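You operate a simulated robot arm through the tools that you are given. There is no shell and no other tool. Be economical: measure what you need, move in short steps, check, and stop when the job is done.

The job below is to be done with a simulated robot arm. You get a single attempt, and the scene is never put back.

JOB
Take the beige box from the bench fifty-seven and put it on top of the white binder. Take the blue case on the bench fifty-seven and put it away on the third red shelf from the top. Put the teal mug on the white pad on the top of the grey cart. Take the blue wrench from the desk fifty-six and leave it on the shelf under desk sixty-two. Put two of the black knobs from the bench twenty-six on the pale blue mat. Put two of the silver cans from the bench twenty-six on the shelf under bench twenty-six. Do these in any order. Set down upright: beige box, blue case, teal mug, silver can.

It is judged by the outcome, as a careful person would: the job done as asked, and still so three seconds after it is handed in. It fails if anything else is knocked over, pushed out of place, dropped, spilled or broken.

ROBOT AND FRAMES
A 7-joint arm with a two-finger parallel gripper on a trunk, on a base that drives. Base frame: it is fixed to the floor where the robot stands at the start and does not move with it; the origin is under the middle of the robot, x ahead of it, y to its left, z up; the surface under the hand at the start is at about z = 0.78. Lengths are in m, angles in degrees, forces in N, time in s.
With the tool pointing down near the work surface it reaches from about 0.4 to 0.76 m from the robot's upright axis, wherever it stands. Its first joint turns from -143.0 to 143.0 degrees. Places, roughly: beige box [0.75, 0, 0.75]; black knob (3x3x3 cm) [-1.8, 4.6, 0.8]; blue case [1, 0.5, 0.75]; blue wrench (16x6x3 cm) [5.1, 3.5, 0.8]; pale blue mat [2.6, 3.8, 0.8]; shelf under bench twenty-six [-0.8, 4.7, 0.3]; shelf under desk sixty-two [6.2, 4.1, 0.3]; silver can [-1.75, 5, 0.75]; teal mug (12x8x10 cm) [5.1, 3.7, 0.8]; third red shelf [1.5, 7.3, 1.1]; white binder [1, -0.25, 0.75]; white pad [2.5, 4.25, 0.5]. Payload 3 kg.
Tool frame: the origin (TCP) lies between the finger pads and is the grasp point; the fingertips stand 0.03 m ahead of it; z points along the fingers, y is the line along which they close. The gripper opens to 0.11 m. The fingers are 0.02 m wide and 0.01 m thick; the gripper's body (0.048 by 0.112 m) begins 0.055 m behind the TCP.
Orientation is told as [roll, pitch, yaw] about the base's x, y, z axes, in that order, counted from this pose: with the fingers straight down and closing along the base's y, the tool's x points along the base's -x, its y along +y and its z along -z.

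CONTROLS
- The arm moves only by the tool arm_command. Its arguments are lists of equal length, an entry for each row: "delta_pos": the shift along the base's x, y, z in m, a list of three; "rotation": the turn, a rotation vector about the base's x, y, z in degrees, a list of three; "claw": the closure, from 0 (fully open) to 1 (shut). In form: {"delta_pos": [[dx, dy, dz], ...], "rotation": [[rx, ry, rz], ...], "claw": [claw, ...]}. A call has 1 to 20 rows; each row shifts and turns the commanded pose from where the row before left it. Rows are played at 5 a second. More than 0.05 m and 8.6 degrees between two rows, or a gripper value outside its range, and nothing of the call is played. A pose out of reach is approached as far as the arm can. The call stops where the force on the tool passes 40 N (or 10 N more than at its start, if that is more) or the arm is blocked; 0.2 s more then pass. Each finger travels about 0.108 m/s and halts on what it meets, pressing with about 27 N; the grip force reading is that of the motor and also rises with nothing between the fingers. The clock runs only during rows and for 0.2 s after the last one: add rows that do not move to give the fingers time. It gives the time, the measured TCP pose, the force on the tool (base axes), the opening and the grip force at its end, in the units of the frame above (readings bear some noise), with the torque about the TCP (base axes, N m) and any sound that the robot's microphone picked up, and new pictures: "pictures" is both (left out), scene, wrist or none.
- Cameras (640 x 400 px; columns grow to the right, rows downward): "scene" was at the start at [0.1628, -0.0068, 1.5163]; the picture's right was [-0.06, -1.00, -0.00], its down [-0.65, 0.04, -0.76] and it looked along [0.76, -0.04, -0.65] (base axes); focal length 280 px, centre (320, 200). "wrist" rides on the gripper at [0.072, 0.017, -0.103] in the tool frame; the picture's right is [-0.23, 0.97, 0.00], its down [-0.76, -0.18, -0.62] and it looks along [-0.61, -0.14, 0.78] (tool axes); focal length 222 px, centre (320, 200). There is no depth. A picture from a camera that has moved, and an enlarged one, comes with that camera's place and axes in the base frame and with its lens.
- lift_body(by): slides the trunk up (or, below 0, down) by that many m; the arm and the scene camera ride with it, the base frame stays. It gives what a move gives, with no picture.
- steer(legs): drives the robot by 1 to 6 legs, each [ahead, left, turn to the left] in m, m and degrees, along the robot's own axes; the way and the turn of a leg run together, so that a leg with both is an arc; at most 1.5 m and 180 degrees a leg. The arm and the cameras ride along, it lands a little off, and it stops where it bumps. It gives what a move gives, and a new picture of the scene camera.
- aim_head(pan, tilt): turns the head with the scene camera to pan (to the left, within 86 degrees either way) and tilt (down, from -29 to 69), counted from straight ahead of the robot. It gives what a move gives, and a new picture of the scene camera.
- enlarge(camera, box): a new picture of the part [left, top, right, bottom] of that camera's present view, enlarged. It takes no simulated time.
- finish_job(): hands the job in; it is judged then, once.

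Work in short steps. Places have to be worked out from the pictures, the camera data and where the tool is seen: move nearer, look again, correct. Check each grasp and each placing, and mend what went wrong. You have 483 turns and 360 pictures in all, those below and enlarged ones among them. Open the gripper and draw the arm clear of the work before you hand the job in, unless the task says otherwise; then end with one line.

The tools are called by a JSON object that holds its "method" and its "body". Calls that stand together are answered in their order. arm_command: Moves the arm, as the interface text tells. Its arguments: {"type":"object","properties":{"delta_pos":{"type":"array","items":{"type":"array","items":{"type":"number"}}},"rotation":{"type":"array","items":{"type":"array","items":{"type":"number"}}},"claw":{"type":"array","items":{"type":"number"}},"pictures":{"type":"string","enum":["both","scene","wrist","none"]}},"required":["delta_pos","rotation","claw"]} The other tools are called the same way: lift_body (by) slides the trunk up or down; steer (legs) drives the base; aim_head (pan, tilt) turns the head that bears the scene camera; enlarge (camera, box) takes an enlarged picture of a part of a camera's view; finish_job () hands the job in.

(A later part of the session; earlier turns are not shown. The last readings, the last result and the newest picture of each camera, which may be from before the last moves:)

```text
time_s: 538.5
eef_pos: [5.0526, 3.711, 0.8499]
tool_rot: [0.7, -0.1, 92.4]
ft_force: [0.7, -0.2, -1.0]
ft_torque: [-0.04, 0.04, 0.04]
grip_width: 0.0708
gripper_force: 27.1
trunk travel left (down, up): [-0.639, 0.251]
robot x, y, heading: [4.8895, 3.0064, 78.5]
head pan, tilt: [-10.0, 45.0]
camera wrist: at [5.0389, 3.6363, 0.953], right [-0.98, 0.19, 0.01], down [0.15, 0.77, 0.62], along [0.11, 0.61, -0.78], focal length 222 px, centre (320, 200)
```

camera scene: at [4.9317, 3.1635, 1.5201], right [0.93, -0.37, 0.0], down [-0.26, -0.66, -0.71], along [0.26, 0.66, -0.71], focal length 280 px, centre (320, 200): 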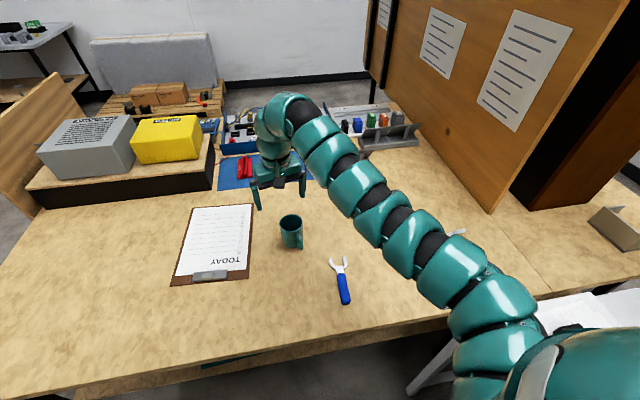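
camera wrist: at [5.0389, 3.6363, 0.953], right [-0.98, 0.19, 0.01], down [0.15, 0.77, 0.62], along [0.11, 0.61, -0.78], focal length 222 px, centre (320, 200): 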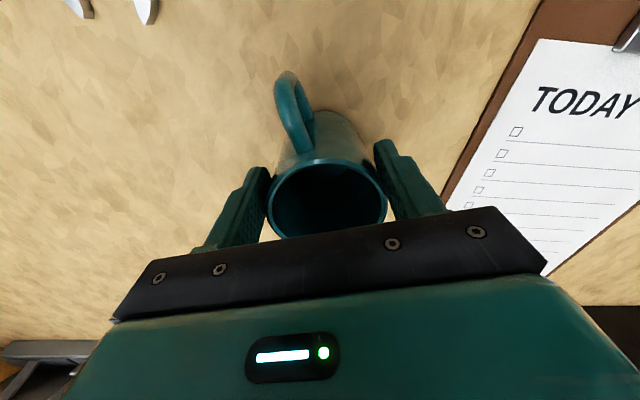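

Mug gripped. I'll lift and see it's held level.

{"method": "arm_command", "body": {"delta_pos": [[0, 0, 0.02], [0, 0, 0.04], [0, 0, 0.05], [0, 0, 0.05]], "rotation": [[0, 0, 0], [0, 0, 0], [0, 0, 0], [0, 0, 0]], "claw": [1, 1, 1, 1], "pictures": "wrist"}}

{"method": "lift_body", "body": {"by": 0.19}}

{"method": "steer", "body": {"legs": [[-0.27, 0, 0], [0, 1.43, 0], [1.3, 0.1, 0]]}}

```text
time_s: 539.5
eef_pos: [5.0551, 3.7096, 1.0117]
tool_rot: [0.6, 0.0, 92.5]
ft_force: [0.4, 0.0, -2.6]
ft_torque: [-0.02, -0.01, 0.02]
grip_width: 0.0704
gripper_force: 26.8
trunk travel left (down, up): [-0.639, 0.251]
robot x, y, heading: [4.8849, 3.0128, 78.0]
head pan, tilt: [-10.0, 45.0]
camera wrist: at [5.0404, 3.6367, 1.1145], right [-0.98, 0.19, 0.01], down [0.15, 0.77, 0.62], along [0.11, 0.61, -0.78], focal length 222 px, centre (320, 200)
```

wrist: 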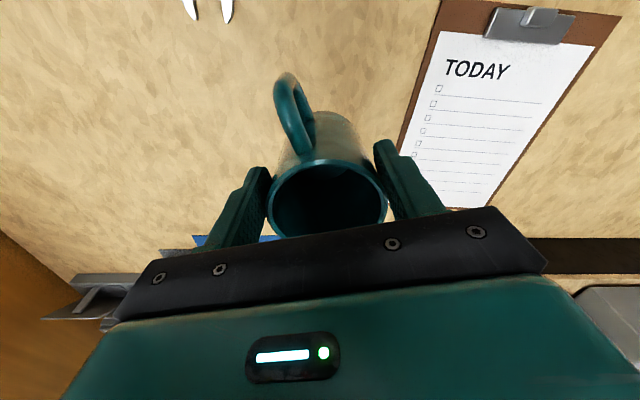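

```text
time_s: 541.6
eef_pos: [5.0559, 3.7111, 1.1991]
tool_rot: [0.6, 0.0, 92.5]
ft_force: [-0.2, -0.2, -2.7]
ft_torque: [-0.05, -0.01, 0.01]
grip_width: 0.0706
gripper_force: 26.8
trunk travel left (down, up): [-0.829, 0.061]
robot x, y, heading: [4.8868, 3.0084, 78.2]
head pan, tilt: [-10.0, 45.0]
```

```text
time_s: 556.5
eef_pos: [3.7964, 5.0474, 1.2014]
tool_rot: [0.6, 0.0, 91.4]
ft_force: [-0.8, -0.2, -3.1]
ft_torque: [-0.04, 0.01, 0.0]
grip_width: 0.0703
gripper_force: 26.7
trunk travel left (down, up): [-0.829, 0.061]
robot x, y, heading: [3.6129, 4.3526, 77.1]
head pan, tilt: [-10.0, 45.0]
camera scene: at [3.6643, 4.5019, 1.7105], right [0.92, -0.39, 0.0], down [-0.28, -0.65, -0.71], along [0.27, 0.65, -0.71], focal length 280 px, centre (320, 200)
```

scene: 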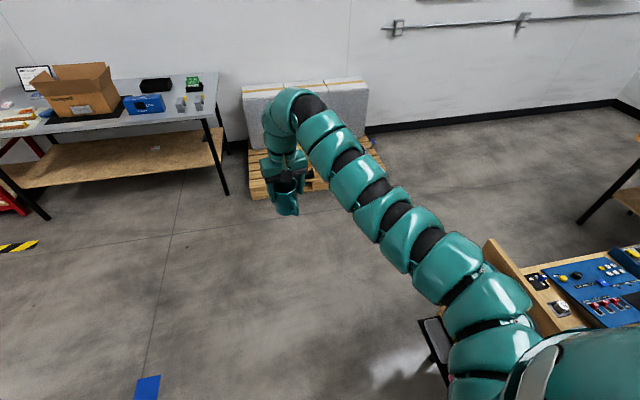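

I passed close to the yellow bins, so I'll check that they weren't disturbed.

{"method": "aim_head", "body": {"pan": -75, "tilt": 60}}

```text
time_s: 557.8
eef_pos: [3.7938, 5.0488, 1.2009]
tool_rot: [0.6, -0.1, 91.4]
ft_force: [-0.4, -0.5, -2.0]
ft_torque: [0.01, 0.02, 0.01]
grip_width: 0.0702
gripper_force: 27.3
trunk travel left (down, up): [-0.829, 0.061]
robot x, y, heading: [3.6113, 4.3509, 76.9]
head pan, tilt: [-75.0, 60.0]
camera scene: at [3.6993, 4.4292, 1.6909], right [0.04, -1.0, 0.0], down [-0.87, -0.03, -0.5], along [0.5, 0.02, -0.87], focal length 280 px, centre (320, 200)
```

scene: 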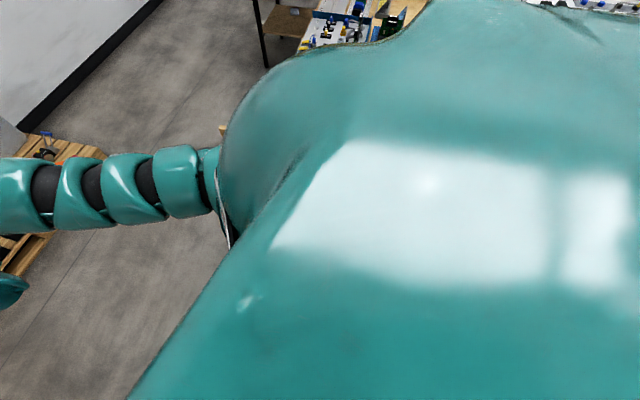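

I'll move away to the west and look back at the bins.

{"method": "steer", "body": {"legs": [[0.1, 0.28, 0]]}}

{"method": "aim_head", "body": {"pan": -60, "tilt": 45}}

```text
time_s: 559.8
eef_pos: [3.5417, 5.2079, 1.2003]
tool_rot: [0.5, 0.1, 91.3]
ft_force: [-0.9, 1.0, -2.2]
ft_torque: [-0.02, 0.0, -0.03]
grip_width: 0.0702
gripper_force: 26.9
trunk travel left (down, up): [-0.829, 0.061]
robot x, y, heading: [3.3614, 4.5078, 77.4]
head pan, tilt: [-75.0, 60.0]
camera scene: at [3.4441, 4.5913, 1.6906], right [0.04, -1.0, 0.0], down [-0.87, -0.03, -0.5], along [0.5, 0.02, -0.87], focal length 280 px, centre (320, 200)
```

scene: 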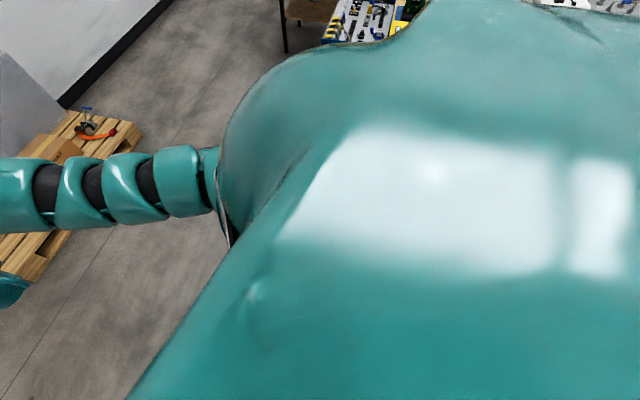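

```text
time_s: 560.6
eef_pos: [3.5411, 5.2086, 1.1996]
tool_rot: [0.6, 0.1, 91.4]
ft_force: [0.4, 0.9, -2.2]
ft_torque: [0.0, 0.0, -0.05]
grip_width: 0.0703
gripper_force: 27.1
trunk travel left (down, up): [-0.829, 0.061]
robot x, y, heading: [3.3661, 4.5106, 77.2]
head pan, tilt: [-60.0, 45.0]
camera scene: at [3.4562, 4.612, 1.71], right [0.3, -0.96, 0.0], down [-0.68, -0.21, -0.71], along [0.67, 0.21, -0.71], focal length 280 px, centre (320, 200)
```

scene: 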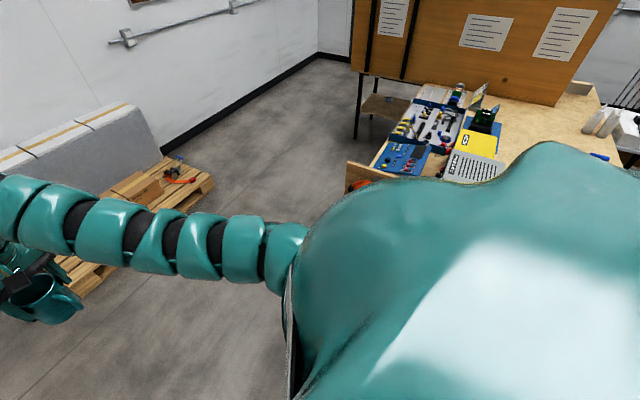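

I'll inspect the bins on the next pass. Now I'll turn toward the cart for the mug.

{"method": "steer", "body": {"legs": [[0, 0, 120]]}}

{"method": "aim_head", "body": {"pan": 0, "tilt": 50}}

```text
time_s: 566.0
eef_pos: [2.6692, 4.3171, 1.1988]
tool_rot: [0.5, 0.2, -148.5]
ft_force: [0.1, 0.1, -3.1]
ft_torque: [0.01, 0.0, 0.02]
grip_width: 0.0693
gripper_force: 26.6
trunk travel left (down, up): [-0.829, 0.061]
robot x, y, heading: [3.3617, 4.5122, -162.8]
head pan, tilt: [-60.0, 45.0]
camera scene: at [3.2237, 4.5407, 1.7101], right [0.68, 0.74, 0.0], down [0.52, -0.48, -0.71], along [-0.52, 0.48, -0.71], focal length 280 px, centre (320, 200)
```

scene: 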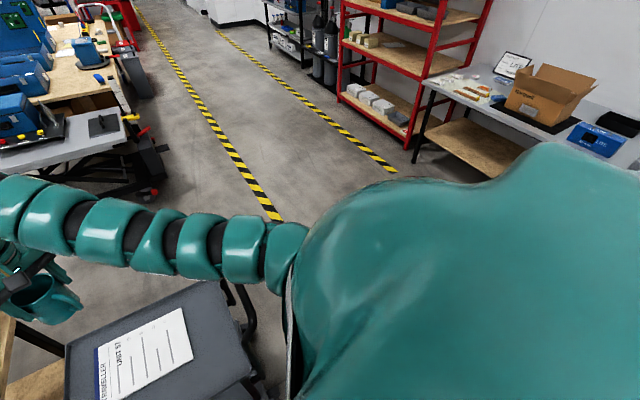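

```text
time_s: 567.3
eef_pos: [2.6685, 4.3183, 1.1992]
tool_rot: [0.5, 0.1, -148.4]
ft_force: [0.2, 0.5, -3.6]
ft_torque: [0.0, -0.03, 0.0]
grip_width: 0.0696
gripper_force: 27.1
trunk travel left (down, up): [-0.829, 0.061]
robot x, y, heading: [3.3589, 4.5096, -162.5]
head pan, tilt: [0.0, 50.0]
camera scene: at [3.2099, 4.4628, 1.7031], right [-0.3, 0.95, 0.0], down [0.73, 0.23, -0.64], along [-0.61, -0.19, -0.77], focal length 280 px, centre (320, 200)
```

scene: 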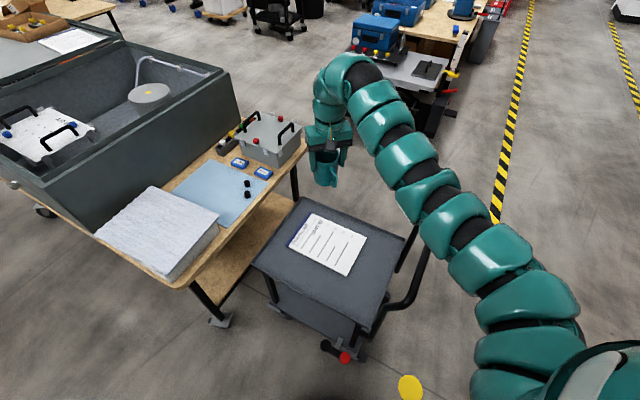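

The pad centre is confirmed at (2.57, 4.30). I'll drive ahead 0.1, then lower the trunk.

{"method": "steer", "body": {"legs": [[0.1, 0, 0]]}}

{"method": "lift_body", "body": {"by": -0.4}}

{"method": "arm_command", "body": {"delta_pos": [[0, 0, -0.03], [0, 0, -0.03]], "rotation": [[0, 0, 0], [0, 0, 0]], "claw": [1, 1]}}

```text
time_s: 568.5
eef_pos: [2.5731, 4.2881, 1.1991]
tool_rot: [0.5, 0.1, -148.5]
ft_force: [-1.1, 0.1, -2.3]
ft_torque: [0.03, -0.06, -0.01]
grip_width: 0.0694
gripper_force: 27.1
trunk travel left (down, up): [-0.829, 0.061]
robot x, y, heading: [3.2682, 4.4802, -162.9]
head pan, tilt: [0.0, 50.0]
camera scene: at [3.1128, 4.4324, 1.703], right [-0.3, 0.95, 0.0], down [0.73, 0.23, -0.64], along [-0.61, -0.19, -0.77], focal length 280 px, centre (320, 200)
```

scene: 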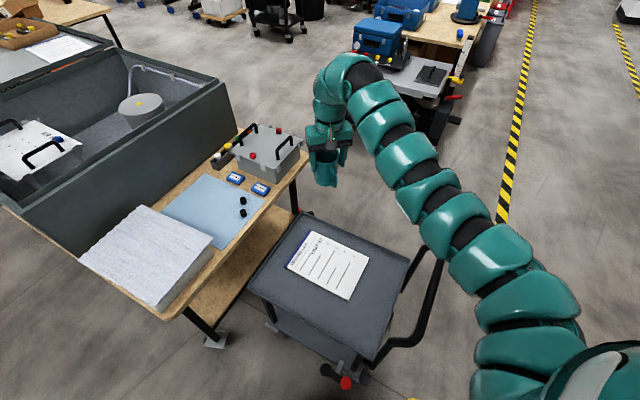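

```text
time_s: 572.3
eef_pos: [2.5742, 4.2886, 0.8005]
tool_rot: [0.5, 0.1, -148.5]
ft_force: [1.0, -0.3, -2.8]
ft_torque: [0.03, 0.0, 0.01]
grip_width: 0.0695
gripper_force: 26.8
trunk travel left (down, up): [-0.429, 0.461]
robot x, y, heading: [3.263, 4.481, -162.7]
head pan, tilt: [0.0, 50.0]
```

```text
time_s: 572.9
eef_pos: [2.5732, 4.281, 0.7523]
tool_rot: [-0.4, -0.3, -148.2]
ft_force: [-0.4, 2.4, -6.9]
ft_torque: [-0.08, -0.08, -0.04]
grip_width: 0.0694
gripper_force: 26.9
trunk travel left (down, up): [-0.429, 0.461]
robot x, y, heading: [3.2648, 4.4824, -162.3]
head pan, tilt: [0.0, 50.0]
camera scene: at [3.1169, 4.4242, 1.3099], right [-0.3, 0.95, 0.01], down [0.73, 0.23, -0.64], along [-0.62, -0.19, -0.76], focal length 280 px, centre (320, 200)
camera wrist: at [2.6425, 4.3038, 0.8542], right [0.32, -0.95, -0.01], down [-0.74, -0.25, 0.63], along [-0.6, -0.2, -0.78], focal length 222 px, centre (320, 200)
```

scene: 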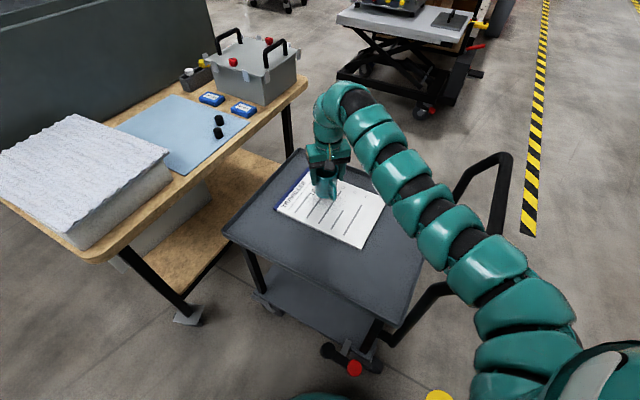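
wrist: 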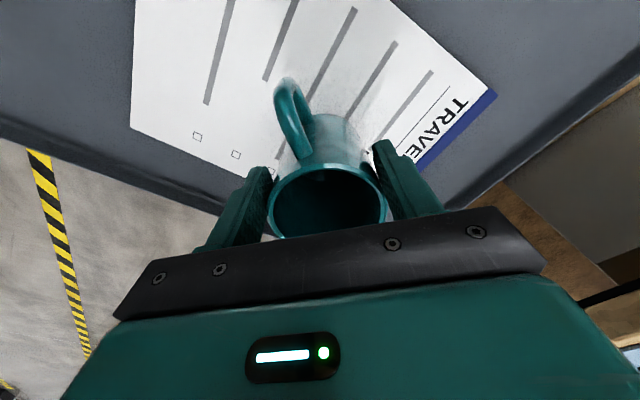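

The forearm is touching the cart's tall handle. I'll raise right away and check the cart.

{"method": "arm_command", "body": {"delta_pos": [[0, 0, 0.03], [0, 0, 0.04], [0, 0, 0.04]], "rotation": [[0, 0, 0], [0, 0, 0], [0, 0, 0]], "claw": [1, 1, 1], "pictures": "none"}}

{"method": "lift_body", "body": {"by": 0.3}}

{"method": "arm_command", "body": {"delta_pos": [[0, 0, 0]], "rotation": [[0, 0, 0]], "claw": [1], "pictures": "scene"}}

```text
time_s: 573.7
eef_pos: [2.5735, 4.2913, 0.8485]
tool_rot: [0.6, 0.2, -148.6]
ft_force: [-1.0, -0.2, -3.5]
ft_torque: [0.0, -0.06, 0.02]
grip_width: 0.0693
gripper_force: 27.3
trunk travel left (down, up): [-0.429, 0.461]
robot x, y, heading: [3.2677, 4.4839, -162.9]
head pan, tilt: [0.0, 50.0]
```

```text
time_s: 576.7
eef_pos: [2.5718, 4.2875, 1.1503]
tool_rot: [0.5, 0.1, -148.6]
ft_force: [-0.1, -0.7, -3.6]
ft_torque: [0.01, -0.01, -0.01]
grip_width: 0.0693
gripper_force: 27.2
trunk travel left (down, up): [-0.729, 0.161]
robot x, y, heading: [3.2648, 4.4831, -162.5]
head pan, tilt: [0.0, 50.0]
```

```text
time_s: 577.1
eef_pos: [2.5724, 4.2878, 1.1507]
tool_rot: [0.4, 0.1, -148.5]
ft_force: [-0.1, 0.0, -2.2]
ft_torque: [0.0, -0.05, 0.02]
grip_width: 0.0692
gripper_force: 27.2
trunk travel left (down, up): [-0.729, 0.161]
robot x, y, heading: [3.2653, 4.4815, -162.9]
head pan, tilt: [0.0, 50.0]
camera scene: at [3.114, 4.4329, 1.6031], right [-0.3, 0.95, 0.0], down [0.73, 0.23, -0.64], along [-0.61, -0.19, -0.77], focal length 280 px, centre (320, 200)
```

scene: 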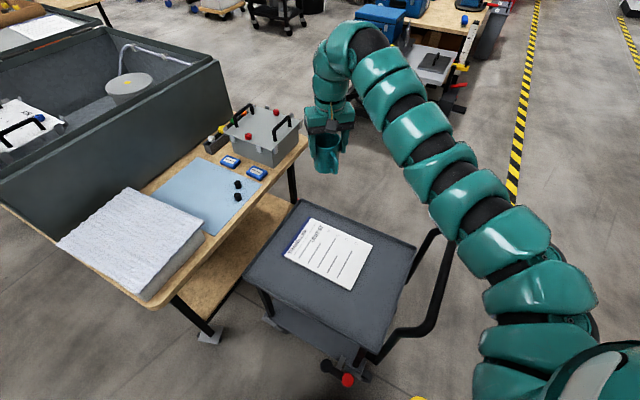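

The cart and pad are unchanged. I'll move the stance south to (3.30, 4.10) so the arm doesn't cross the handle, then turn toward the pad.

{"method": "steer", "body": {"legs": [[0.078, 0.374, 0], [0, 0, -33]]}}

```text
time_s: 581.1
eef_pos: [2.6168, 4.315, 1.15]
tool_rot: [0.5, 0.1, 178.5]
ft_force: [-0.6, 0.1, -2.5]
ft_torque: [0.0, 0.0, 0.02]
grip_width: 0.0692
gripper_force: 26.9
trunk travel left (down, up): [-0.729, 0.161]
robot x, y, heading: [3.3026, 4.0999, 164.0]
head pan, tilt: [0.0, 50.0]
camera scene: at [3.1505, 4.1404, 1.6031], right [0.27, 0.96, 0.0], down [0.74, -0.21, -0.64], along [-0.62, 0.17, -0.77], focal length 280 px, centre (320, 200)
```

scene: 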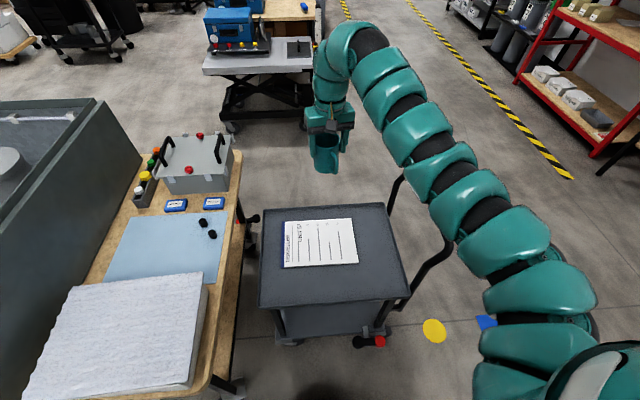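

The arm's line now runs south of the handle. I'll fine-position over the pad, then lower partway and look.

{"method": "arm_command", "body": {"delta_pos": [[-0.036, -0.013, 0]], "rotation": [[0, 0, 0]], "claw": [1], "pictures": "none"}}

{"method": "lift_body", "body": {"by": -0.3}}

{"method": "arm_command", "body": {"delta_pos": [[0, 0, 0]], "rotation": [[0, 0, 0]], "claw": [1], "pictures": "both"}}

```text
time_s: 581.5
eef_pos: [2.5793, 4.302, 1.1505]
tool_rot: [0.4, 0.1, 178.4]
ft_force: [-0.7, -1.1, -3.2]
ft_torque: [0.03, -0.03, -0.01]
grip_width: 0.069
gripper_force: 26.7
trunk travel left (down, up): [-0.729, 0.161]
robot x, y, heading: [3.3011, 4.0991, 164.1]
head pan, tilt: [0.0, 50.0]
```

```text
time_s: 584.5
eef_pos: [2.5805, 4.301, 0.8503]
tool_rot: [0.6, 0.2, 178.5]
ft_force: [0.1, 0.2, -2.7]
ft_torque: [-0.01, -0.06, -0.01]
grip_width: 0.0689
gripper_force: 27.1
trunk travel left (down, up): [-0.429, 0.461]
robot x, y, heading: [3.3048, 4.0991, 164.2]
head pan, tilt: [0.0, 50.0]
```

```text
time_s: 584.9
eef_pos: [2.5805, 4.302, 0.8508]
tool_rot: [0.5, 0.2, 178.5]
ft_force: [-0.2, 0.0, -3.4]
ft_torque: [0.02, -0.07, -0.01]
grip_width: 0.0686
gripper_force: 27.7
trunk travel left (down, up): [-0.429, 0.461]
robot x, y, heading: [3.3028, 4.1001, 164.4]
head pan, tilt: [0.0, 50.0]
camera scene: at [3.1504, 4.1399, 1.3032], right [0.27, 0.96, 0.0], down [0.74, -0.21, -0.64], along [-0.62, 0.17, -0.77], focal length 280 px, centre (320, 200)
camera wrist: at [2.6503, 4.2831, 0.954], right [-0.25, -0.97, 0.01], down [-0.76, 0.2, 0.62], along [-0.6, 0.15, -0.78], focal length 222 px, centre (320, 200)
```

scene: 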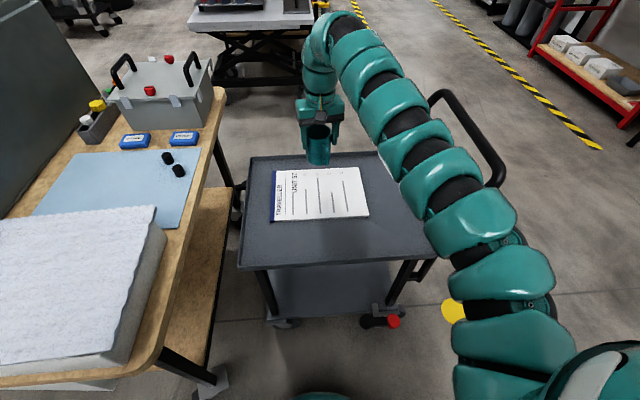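
wrist: 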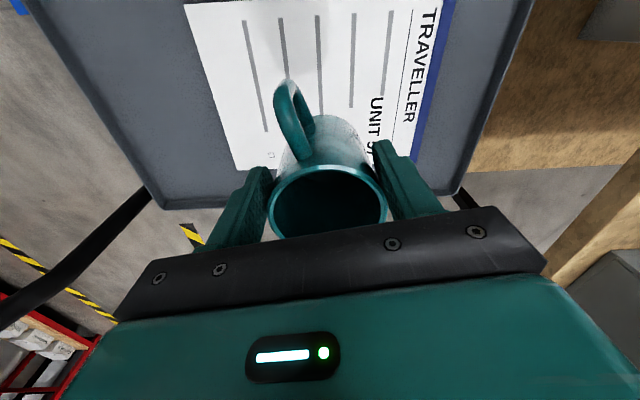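

The handle stands just right of the arm. I'll descend using the arm only, keeping the shoulder high, and watch closely.

{"method": "arm_command", "body": {"delta_pos": [[0, 0, -0.04], [0, 0, -0.04], [0, 0, -0.02]], "rotation": [[0, 0, 0], [0, 0, 0], [0, 0, 0]], "claw": [1, 1, 1], "pictures": "scene"}}

```text
time_s: 585.7
eef_pos: [2.5811, 4.3007, 0.7501]
tool_rot: [0.5, 0.1, 178.3]
ft_force: [0.7, 0.3, -2.9]
ft_torque: [-0.02, -0.03, 0.01]
grip_width: 0.0688
gripper_force: 26.8
trunk travel left (down, up): [-0.429, 0.461]
robot x, y, heading: [3.3034, 4.1016, 164.5]
head pan, tilt: [0.0, 50.0]
camera scene: at [3.1502, 4.1399, 1.3031], right [0.27, 0.96, 0.0], down [0.74, -0.21, -0.64], along [-0.62, 0.17, -0.77], focal length 280 px, centre (320, 200)
```

scene: 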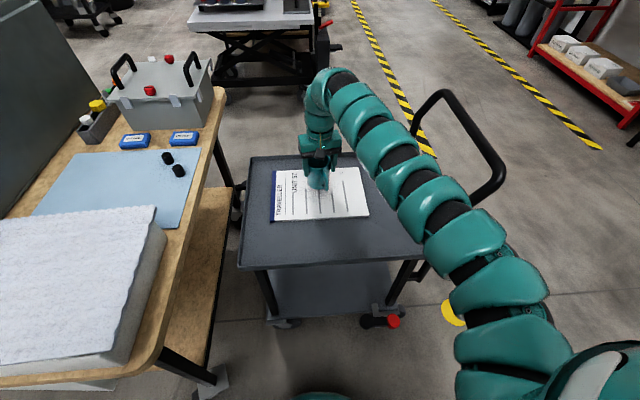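

No contact, and the readings are steady. I'll continue to just above the pad.

{"method": "arm_command", "body": {"delta_pos": [[0, 0, -0.03], [0, 0, -0.025]], "rotation": [[0, 0, 0], [0, 0, 0]], "claw": [1, 1], "pictures": "scene"}}

{"method": "enlarge", "body": {"camera": "scene", "box": [230, 120, 530, 310]}}

```text
time_s: 586.3
eef_pos: [2.5801, 4.3019, 0.7016]
tool_rot: [0.4, -0.5, 178.4]
ft_force: [7.4, 0.8, 33.0]
ft_torque: [0.66, 0.47, -0.04]
grip_width: 0.0611
gripper_force: 27.0
trunk travel left (down, up): [-0.429, 0.461]
robot x, y, heading: [3.3035, 4.1008, 164.1]
head pan, tilt: [0.0, 50.0]
camera scene: at [3.1542, 4.1391, 1.3044], right [0.27, 0.96, 0.0], down [0.74, -0.21, -0.64], along [-0.62, 0.17, -0.76], focal length 280 px, centre (320, 200)
```

scene: 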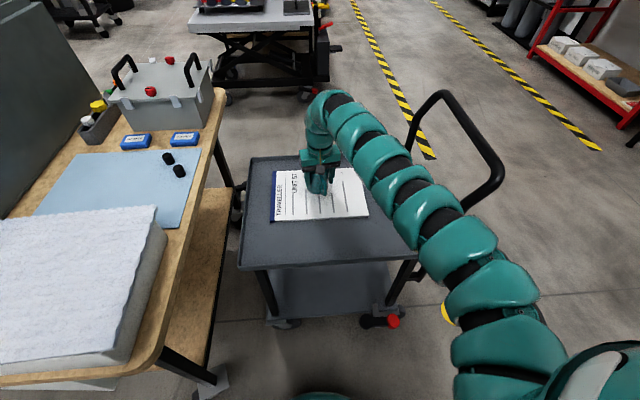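

```text
2.11 times, centred on (380, 215) of scene
camera zoom: at [3.1542, 4.1391, 1.3044], right [0.27, 0.96, 0.0], down [0.74, -0.21, -0.64], along [-0.62, 0.17, -0.76], focal length 589 px, centre (194, 168)
```

zoom: 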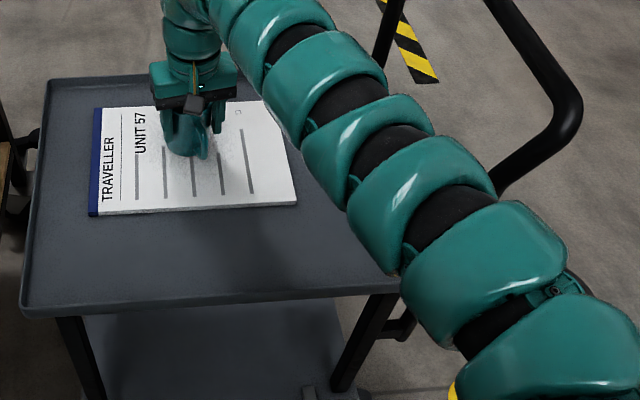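

The mug has reached the pad: 33 N, with pad top at about 0.63. I'll ease up slightly and open gently.

{"method": "arm_command", "body": {"delta_pos": [[0, 0, 0.003], [0, 0, 0], [0, 0, 0], [0, 0, 0]], "rotation": [[0, 0, 0], [0, 0, 0], [0, 0, 0], [0, 0, 0]], "claw": [1, 0.3, 0, 0], "pictures": "wrist"}}

```text
time_s: 587.3
eef_pos: [2.5805, 4.3011, 0.6988]
tool_rot: [0.5, 0.0, 178.6]
ft_force: [-0.3, -0.5, -0.4]
ft_torque: [-0.01, 0.01, -0.03]
grip_width: 0.1099
gripper_force: 0.1
trunk travel left (down, up): [-0.429, 0.461]
robot x, y, heading: [3.3017, 4.1009, 164.3]
head pan, tilt: [0.0, 50.0]
camera wrist: at [2.6505, 4.2828, 0.8026], right [-0.25, -0.97, 0.01], down [-0.76, 0.2, 0.62], along [-0.6, 0.15, -0.78], focal length 222 px, centre (320, 200)
```

wrist: 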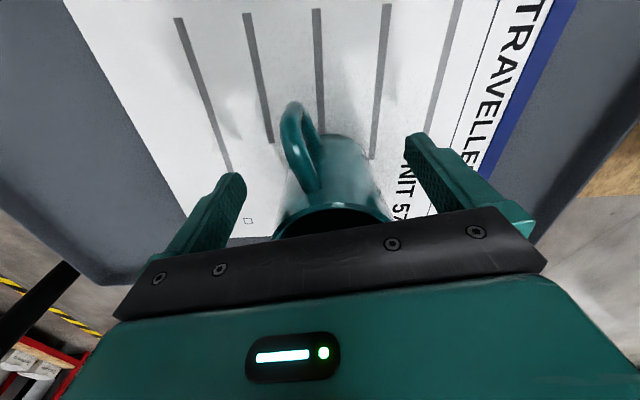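

Released. I'll rise straight up and check.

{"method": "arm_command", "body": {"delta_pos": [[0, 0, 0.03], [0, 0, 0.04], [0, 0, 0.05], [0, 0, 0.05]], "rotation": [[0, 0, 0], [0, 0, 0], [0, 0, 0], [0, 0, 0]], "claw": [0, 0, 0, 0], "pictures": "wrist"}}

{"method": "lift_body", "body": {"by": 0.35}}

{"method": "arm_command", "body": {"delta_pos": [[0, 0, 0]], "rotation": [[0, 0, 0]], "claw": [0], "pictures": "scene"}}

```text
time_s: 588.3
eef_pos: [2.5788, 4.3027, 0.8706]
tool_rot: [0.6, 0.1, 178.4]
ft_force: [-0.2, -0.2, -0.7]
ft_torque: [0.04, -0.05, 0.0]
grip_width: 0.1098
gripper_force: 0.0
trunk travel left (down, up): [-0.429, 0.461]
robot x, y, heading: [3.3018, 4.0988, 164.5]
head pan, tilt: [0.0, 50.0]
camera wrist: at [2.6497, 4.284, 0.9737], right [-0.25, -0.97, 0.01], down [-0.76, 0.2, 0.62], along [-0.6, 0.15, -0.78], focal length 222 px, centre (320, 200)
```

wrist: 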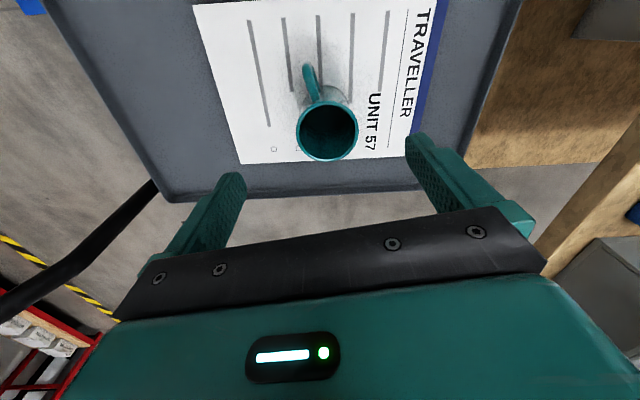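

```text
time_s: 591.7
eef_pos: [2.5791, 4.3028, 1.2197]
tool_rot: [0.5, 0.1, 178.5]
ft_force: [-0.8, 0.8, 0.5]
ft_torque: [-0.02, 0.0, 0.0]
grip_width: 0.1097
gripper_force: 0.1
trunk travel left (down, up): [-0.779, 0.111]
robot x, y, heading: [3.3006, 4.0974, 164.2]
head pan, tilt: [0.0, 50.0]
```

```text
time_s: 592.1
eef_pos: [2.5789, 4.3019, 1.2189]
tool_rot: [0.5, 0.1, 178.5]
ft_force: [0.1, 1.1, -0.7]
ft_torque: [0.01, 0.01, -0.01]
grip_width: 0.1101
gripper_force: 0.1
trunk travel left (down, up): [-0.779, 0.111]
robot x, y, heading: [3.3044, 4.0994, 164.3]
head pan, tilt: [0.0, 50.0]
camera scene: at [3.1506, 4.1399, 1.6532], right [0.27, 0.96, 0.0], down [0.74, -0.21, -0.64], along [-0.62, 0.17, -0.77], focal length 280 px, centre (320, 200)
```

scene: 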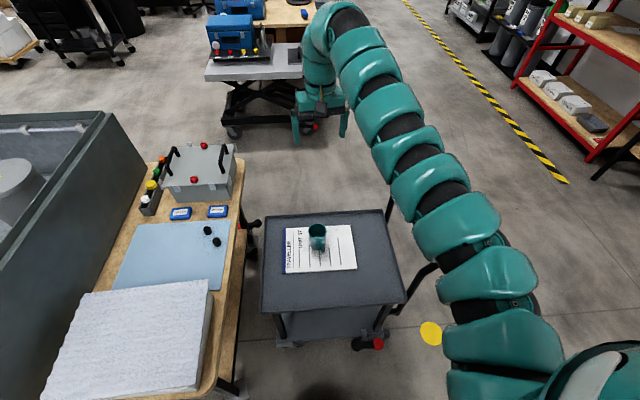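

The mug is upright on the pad. Now the wrench: I'll turn north, back south through the gap, and check the bins on the way.

{"method": "steer", "body": {"legs": [[0, 0, -86], [-1.055, -0.327, 0]]}}

{"method": "aim_head", "body": {"pan": -35, "tilt": 35}}

```text
time_s: 601.4
eef_pos: [3.569, 3.7359, 1.2195]
tool_rot: [0.5, 0.1, 92.3]
ft_force: [-0.3, 0.4, -0.1]
ft_torque: [-0.01, 0.03, 0.01]
grip_width: 0.1099
gripper_force: 0.1
trunk travel left (down, up): [-0.779, 0.111]
robot x, y, heading: [3.4131, 2.9979, 78.3]
head pan, tilt: [0.0, 50.0]
camera scene: at [3.4454, 3.1512, 1.6532], right [0.98, -0.2, 0.0], down [-0.16, -0.75, -0.64], along [0.13, 0.63, -0.77], focal length 280 px, centre (320, 200)
```

scene: 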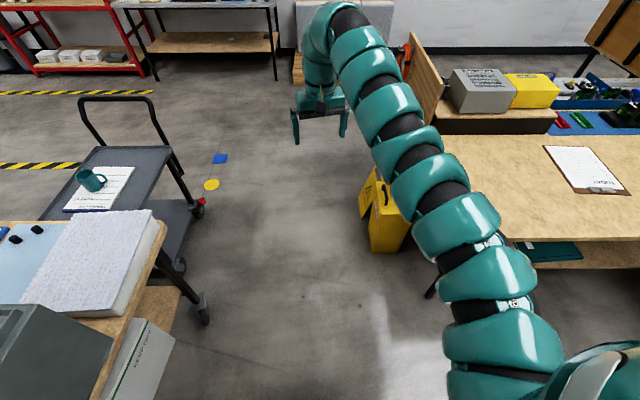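

```text
time_s: 602.5
eef_pos: [3.5684, 3.7354, 1.2194]
tool_rot: [0.5, 0.0, 92.3]
ft_force: [0.1, 0.3, 1.0]
ft_torque: [0.02, -0.01, -0.02]
grip_width: 0.1101
gripper_force: 0.0
trunk travel left (down, up): [-0.779, 0.111]
robot x, y, heading: [3.4175, 3.0027, 78.3]
head pan, tilt: [-35.0, 35.0]
camera scene: at [3.4937, 3.1365, 1.6749], right [0.68, -0.73, 0.0], down [-0.42, -0.39, -0.82], along [0.6, 0.56, -0.57], focal length 280 px, centre (320, 200)
```

scene: 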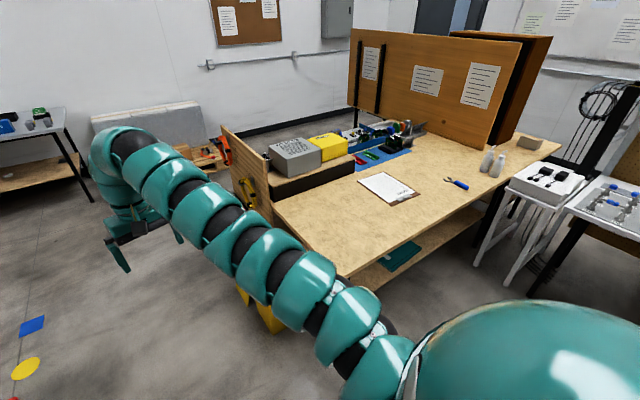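

The mug looked odd in that view, so I'll look back at the cart and enlarge.

{"method": "aim_head", "body": {"pan": 20, "tilt": 40}}

{"method": "enlarge", "body": {"camera": "scene", "box": [180, 120, 330, 230]}}

```text
time_s: 603.7
eef_pos: [3.5697, 3.7366, 1.2201]
tool_rot: [0.4, 0.1, 92.3]
ft_force: [-0.2, -0.5, 0.5]
ft_torque: [-0.02, -0.01, 0.03]
grip_width: 0.1101
gripper_force: 0.1
trunk travel left (down, up): [-0.779, 0.111]
robot x, y, heading: [3.4134, 2.9992, 78.3]
head pan, tilt: [20.0, 40.0]
camera scene: at [3.4175, 3.1604, 1.6674], right [0.99, 0.14, 0.0], down [0.09, -0.64, -0.77], along [-0.11, 0.76, -0.64], focal length 280 px, centre (320, 200)
```

scene: 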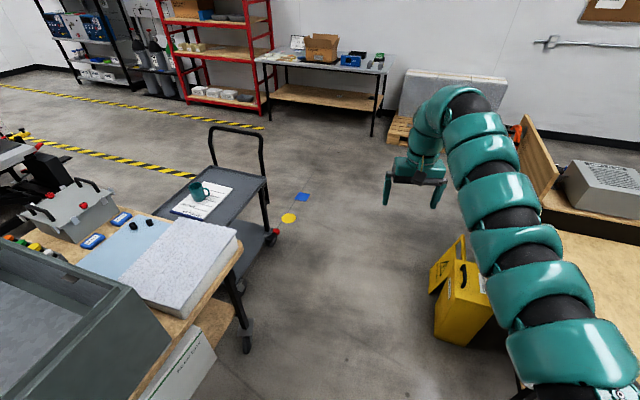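

```text
3.64 times, centred on (255, 175) of scene
camera zoom: at [3.4175, 3.1604, 1.6674], right [0.99, 0.14, 0.0], down [0.09, -0.64, -0.77], along [-0.11, 0.76, -0.64], focal length 1017 px, centre (556, 291)
```

zoom: 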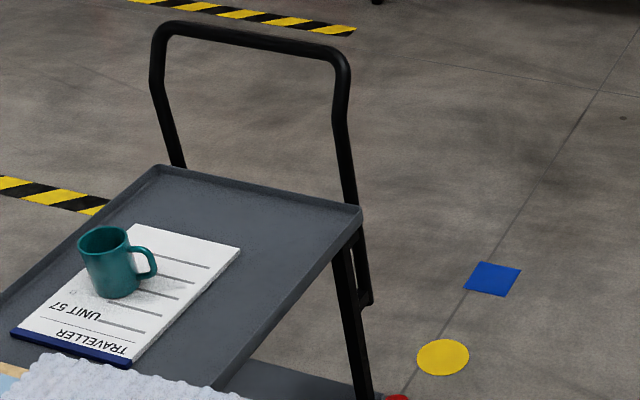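

The mug stands upright on the pad. I'll take a closer look at the bins.

{"method": "enlarge", "body": {"camera": "scene", "box": [400, 200, 540, 360]}}

```text
2.50 times, centred on (470, 280) of scene
camera zoom: at [3.4175, 3.1604, 1.6674], right [0.99, 0.14, 0.0], down [0.09, -0.64, -0.77], along [-0.11, 0.76, -0.64], focal length 699 px, centre (-55, 0)
```

zoom: 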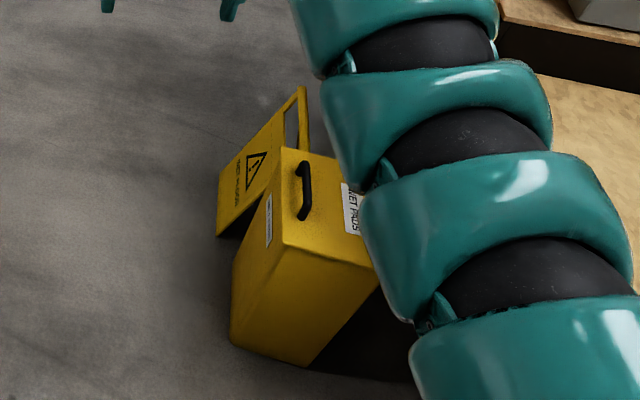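

Both bins stand as before. On to the wrench: I'll strafe east along desk 56 again.

{"method": "steer", "body": {"legs": [[0.05, -1.45, 0], [0.15, 0, 0]]}}

{"method": "arm_command", "body": {"delta_pos": [[0, -0.03, 0], [0, -0.03, 0], [0, -0.03, 0], [0, -0.03, 0], [0, 0, 0]], "rotation": [[0, 0, -6.2], [0, 0, -6.2], [8.2, -1.6, 0], [8.2, -1.6, 0], [8.2, -1.6, 0]], "claw": [0, 0, 0, 0, 0], "pictures": "none"}}

{"method": "arm_command", "body": {"delta_pos": [[0, 0, 0]], "rotation": [[8.2, -1.6, 0]], "claw": [0], "pictures": "both"}}

```text
time_s: 611.9
eef_pos: [5.0511, 3.6264, 1.2194]
tool_rot: [0.6, 0.1, 91.9]
ft_force: [0.1, 0.1, -0.4]
ft_torque: [-0.01, 0.06, 0.0]
grip_width: 0.1097
gripper_force: 0.1
trunk travel left (down, up): [-0.779, 0.111]
robot x, y, heading: [4.892, 2.8899, 77.3]
head pan, tilt: [20.0, 40.0]
camera scene: at [4.8958, 3.0521, 1.6671], right [0.99, 0.13, 0.0], down [0.09, -0.64, -0.77], along [-0.1, 0.76, -0.64], focal length 280 px, centre (320, 200)
```

scene: 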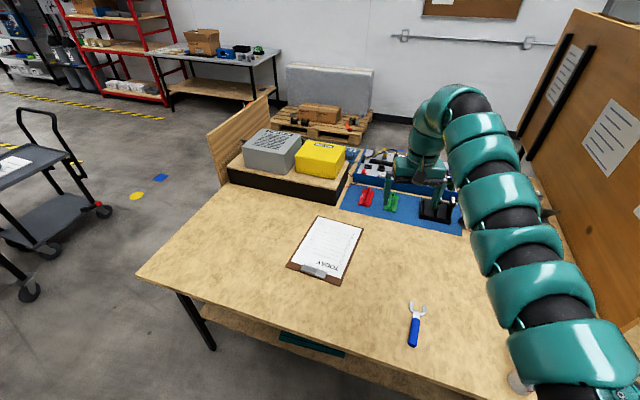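

```text
time_s: 613.1
eef_pos: [5.0518, 3.5542, 1.2193]
tool_rot: [0.4, -2.8, 79.4]
ft_force: [-0.8, 0.6, -0.4]
ft_torque: [-0.01, -0.01, -0.01]
grip_width: 0.11
gripper_force: 0.1
out of reach, approached as far as the arm can: row 3, 4, 5
trunk travel left (down, up): [-0.779, 0.111]
robot x, y, heading: [4.8892, 2.8882, 78.1]
head pan, tilt: [20.0, 40.0]
```

```text
time_s: 613.5
eef_pos: [5.0521, 3.5549, 1.2193]
tool_rot: [0.5, -2.7, 79.5]
ft_force: [-0.5, -0.2, -0.7]
ft_torque: [0.0, -0.03, 0.0]
grip_width: 0.1099
gripper_force: 0.0
out of reach, approached as far as the arm can: row 1
trunk travel left (down, up): [-0.779, 0.111]
robot x, y, heading: [4.8883, 2.8886, 77.5]
head pan, tilt: [20.0, 40.0]
camera scene: at [4.8954, 3.05, 1.6674], right [0.99, 0.13, 0.0], down [0.09, -0.64, -0.77], along [-0.1, 0.76, -0.64], focal length 280 px, centre (320, 200)
camera wrist: at [5.0198, 3.4809, 1.319], right [-0.92, 0.4, 0.02], down [0.31, 0.69, 0.66], along [0.25, 0.61, -0.75], focal length 222 px, centre (320, 200)
```

scene: 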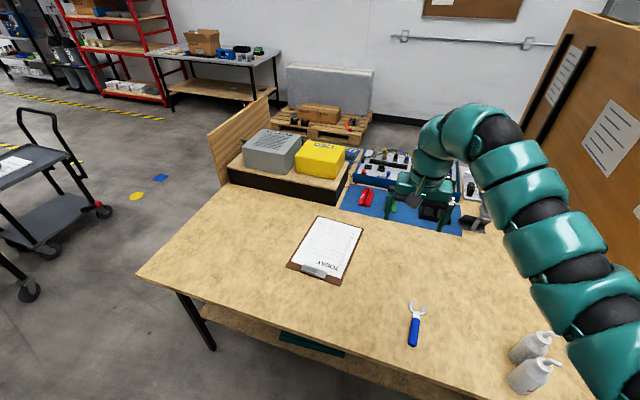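
wrist: 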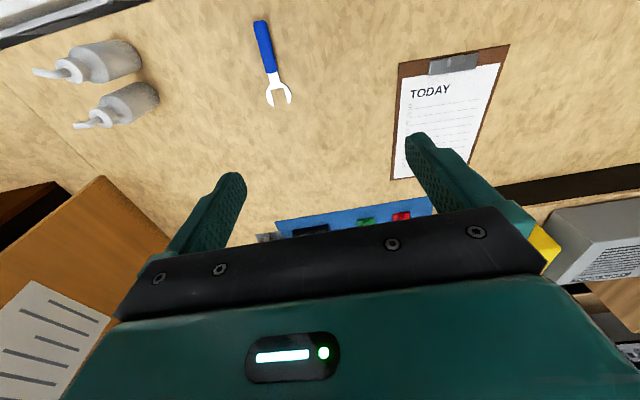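

The tilt is blocked because the hand is too close to the body. I'll back off, then lower and tilt.

{"method": "steer", "body": {"legs": [[-0.17, -0.05, 0]]}}

{"method": "lift_body", "body": {"by": -0.2}}

{"method": "arm_command", "body": {"delta_pos": [[0.01, 0.03, 0], [0.01, 0.03, 0], [0.01, 0.02, 0], [0.01, 0.02, 0], [0, 0, 0]], "rotation": [[0, 0, 0], [8, -1.8, 0], [8, -1.8, 0], [8, -1.8, 0], [8, -1.8, 0]], "claw": [0.3, 0.3, 0.3, 0.3, 0.3], "pictures": "wrist"}}

```text
time_s: 615.0
eef_pos: [5.0642, 3.3776, 1.2197]
tool_rot: [0.6, -2.8, 79.5]
ft_force: [1.1, -0.1, 0.1]
ft_torque: [0.04, 0.02, 0.01]
grip_width: 0.1101
gripper_force: 0.0
trunk travel left (down, up): [-0.779, 0.111]
robot x, y, heading: [4.9052, 2.7122, 77.5]
head pan, tilt: [20.0, 40.0]
camera scene: at [4.9075, 2.8725, 1.6675], right [0.99, 0.13, 0.0], down [0.09, -0.64, -0.77], along [-0.1, 0.76, -0.64], focal length 280 px, centre (320, 200)
```

scene: 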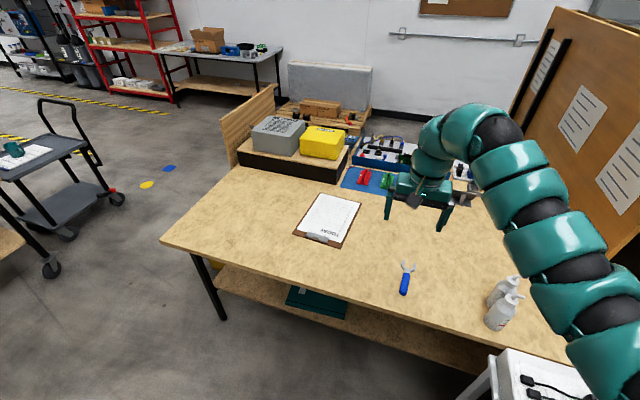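

```text
time_s: 617.2
eef_pos: [5.062, 3.3782, 1.0183]
tool_rot: [0.4, -2.7, 79.4]
ft_force: [0.1, -0.2, -0.3]
ft_torque: [-0.01, 0.0, -0.01]
grip_width: 0.11
gripper_force: 0.1
trunk travel left (down, up): [-0.579, 0.311]
robot x, y, heading: [4.9012, 2.7148, 77.6]
head pan, tilt: [20.0, 40.0]
```

```text
time_s: 618.6
eef_pos: [5.1084, 3.4837, 1.0515]
tool_rot: [-3.1, -38.6, 81.2]
ft_force: [0.2, -0.4, 0.2]
ft_torque: [-0.05, -0.05, -0.02]
grip_width: 0.0772
gripper_force: 0.0
trunk travel left (down, up): [-0.579, 0.311]
robot x, y, heading: [4.9033, 2.7159, 77.6]
head pan, tilt: [20.0, 40.0]
stopped in row 5: the arm was blocked; the commanded pose is now the measured one
camera wrist: at [5.0654, 3.3671, 1.0864], right [-0.93, 0.36, 0.1], down [0.17, 0.18, 0.97], along [0.33, 0.92, -0.23], focal length 222 px, centre (320, 200)
```

wrist: 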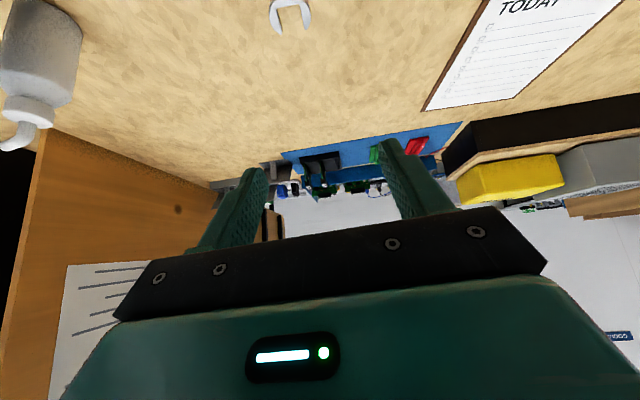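

The arm reports being blocked, so I'll check the scene.

{"method": "aim_head", "body": {"pan": -15, "tilt": 50}}

```text
time_s: 619.6
eef_pos: [5.11, 3.4824, 1.0519]
tool_rot: [-3.1, -38.7, 81.1]
ft_force: [-0.4, -0.1, 0.6]
ft_torque: [0.01, -0.03, 0.01]
grip_width: 0.0771
gripper_force: 0.1
trunk travel left (down, up): [-0.579, 0.311]
robot x, y, heading: [4.9016, 2.7098, 77.6]
head pan, tilt: [-15.0, 50.0]
camera scene: at [4.9543, 2.8581, 1.4532], right [0.89, -0.46, 0.0], down [-0.35, -0.68, -0.64], along [0.29, 0.57, -0.77], focal length 280 px, centre (320, 200)
```

scene: 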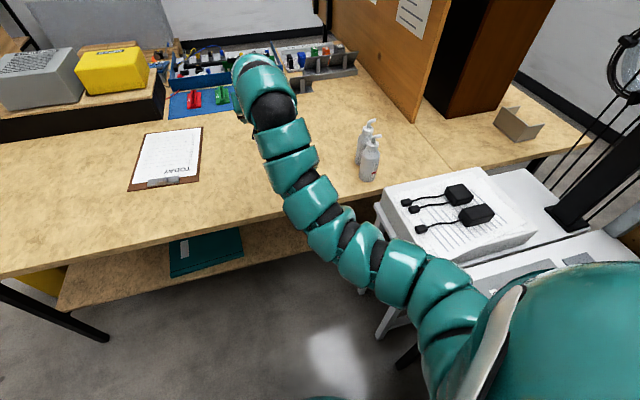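

The elbow is near the white side desk. I'll raise slightly and shift the base west, away from it.

{"method": "lift_body", "body": {"by": 0.1}}

{"method": "steer", "body": {"legs": [[0, 0.25, 0]]}}

```text
time_s: 620.9
eef_pos: [5.1093, 3.4828, 1.1512]
tool_rot: [-3.1, -38.7, 81.1]
ft_force: [-0.2, 0.3, 1.5]
ft_torque: [-0.01, -0.04, 0.0]
grip_width: 0.077
gripper_force: 0.0
trunk travel left (down, up): [-0.679, 0.211]
robot x, y, heading: [4.9013, 2.7122, 77.5]
head pan, tilt: [-15.0, 50.0]
```

```text
time_s: 622.8
eef_pos: [4.8657, 3.5358, 1.1528]
tool_rot: [-3.0, -38.6, 81.1]
ft_force: [-0.3, 0.7, -0.1]
ft_torque: [-0.03, -0.06, 0.01]
grip_width: 0.0771
gripper_force: 0.0
trunk travel left (down, up): [-0.679, 0.211]
robot x, y, heading: [4.6616, 2.7675, 77.5]
head pan, tilt: [-15.0, 50.0]
camera scene: at [4.7092, 2.9119, 1.5532], right [0.89, -0.46, 0.0], down [-0.35, -0.68, -0.64], along [0.3, 0.57, -0.77], focal length 280 px, centre (320, 200)
```

scene: 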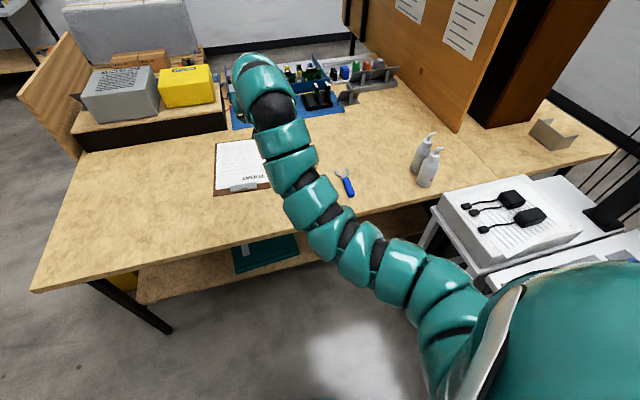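

The side desk items are unmoved. I'll now swing the tool over to the wrench and square it up.

{"method": "arm_command", "body": {"delta_pos": [[0.045, -0.006, 0], [0.045, -0.006, 0], [0.045, -0.006, 0], [0.045, -0.006, -0.02], [0.045, -0.006, -0.02], [0.04, -0.006, -0.02]], "rotation": [[0, 0, -3.6], [0.5, 2.3, 1.85], [0, 0, 0], [0, 0, 0], [0, 0, 0], [0, 0, 0]], "claw": [0.3, 0.3, 0.3, 0.3, 0.3, 0.3]}}

```text
time_s: 624.2
eef_pos: [5.1327, 3.5014, 1.0928]
tool_rot: [-0.1, -38.6, 77.4]
ft_force: [-0.3, -0.1, -0.1]
ft_torque: [0.0, 0.0, 0.04]
grip_width: 0.0771
gripper_force: 0.1
trunk travel left (down, up): [-0.679, 0.211]
robot x, y, heading: [4.6616, 2.7684, 77.8]
head pan, tilt: [-15.0, 50.0]
camera scene: at [4.7116, 2.9116, 1.5531], right [0.89, -0.46, 0.0], down [-0.35, -0.68, -0.64], along [0.3, 0.57, -0.77], focal length 280 px, centre (320, 200)
camera wrist: at [5.0881, 3.3854, 1.1272], right [-0.91, 0.39, 0.14], down [0.22, 0.16, 0.96], along [0.35, 0.91, -0.23], focal length 222 px, centre (320, 200)
```

scene: 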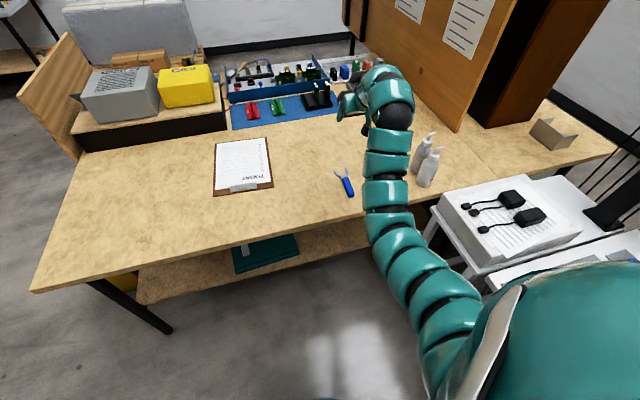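
wrist: 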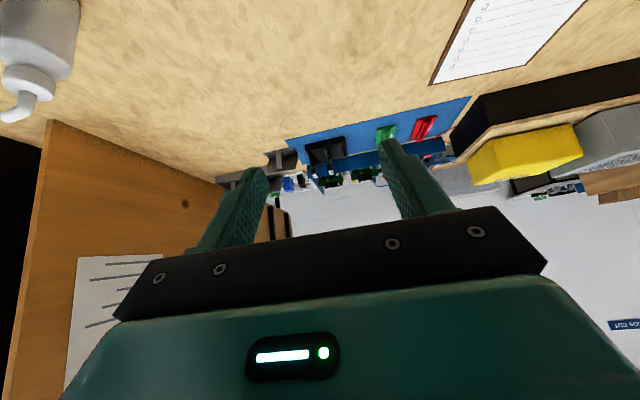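

I'll lower the trunk and look at the wrench relative to the fingers.

{"method": "lift_body", "body": {"by": -0.2}}

{"method": "arm_command", "body": {"delta_pos": [[0.003, 0, -0.02]], "rotation": [[0, 0, 0]], "claw": [0.3]}}

```text
time_s: 626.3
eef_pos: [5.1307, 3.5003, 0.8911]
tool_rot: [0.0, -38.8, 77.3]
ft_force: [-0.5, 0.6, -0.4]
ft_torque: [0.02, 0.03, 0.0]
grip_width: 0.0769
gripper_force: 0.0
trunk travel left (down, up): [-0.479, 0.411]
robot x, y, heading: [4.6582, 2.7647, 77.4]
head pan, tilt: [-15.0, 50.0]
```

```text
time_s: 626.7
eef_pos: [5.1346, 3.5016, 0.872]
tool_rot: [-0.2, -38.7, 77.3]
ft_force: [0.7, 0.2, -0.1]
ft_torque: [-0.04, 0.01, -0.01]
grip_width: 0.0772
gripper_force: 0.1
trunk travel left (down, up): [-0.479, 0.411]
robot x, y, heading: [4.6578, 2.7688, 77.4]
head pan, tilt: [-15.0, 50.0]
camera scene: at [4.7107, 2.9117, 1.3532], right [0.89, -0.46, 0.0], down [-0.35, -0.68, -0.64], along [0.3, 0.57, -0.77], focal length 280 px, centre (320, 200)
camera wrist: at [5.0907, 3.3854, 0.9076], right [-0.91, 0.39, 0.14], down [0.22, 0.16, 0.96], along [0.35, 0.91, -0.23], focal length 222 px, centre (320, 200)
```

scene: 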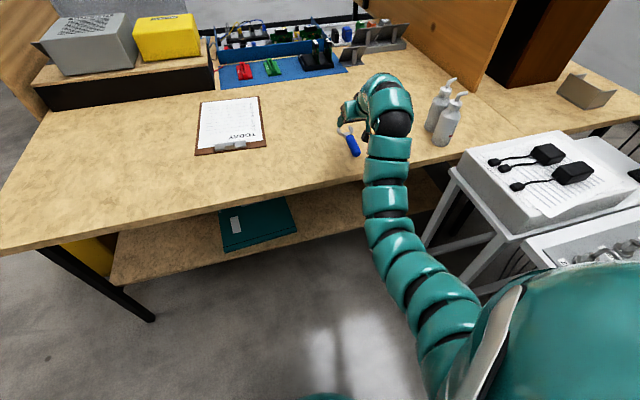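
wrist: 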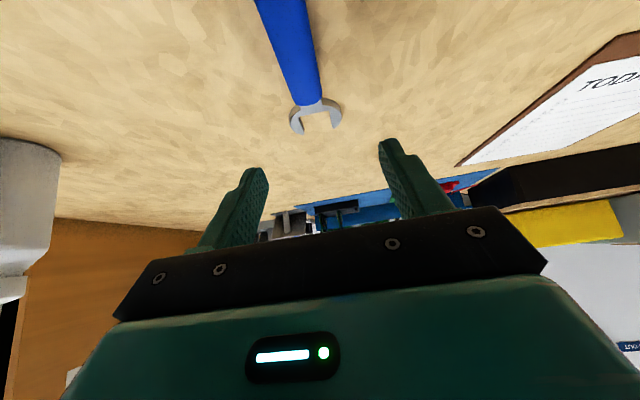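

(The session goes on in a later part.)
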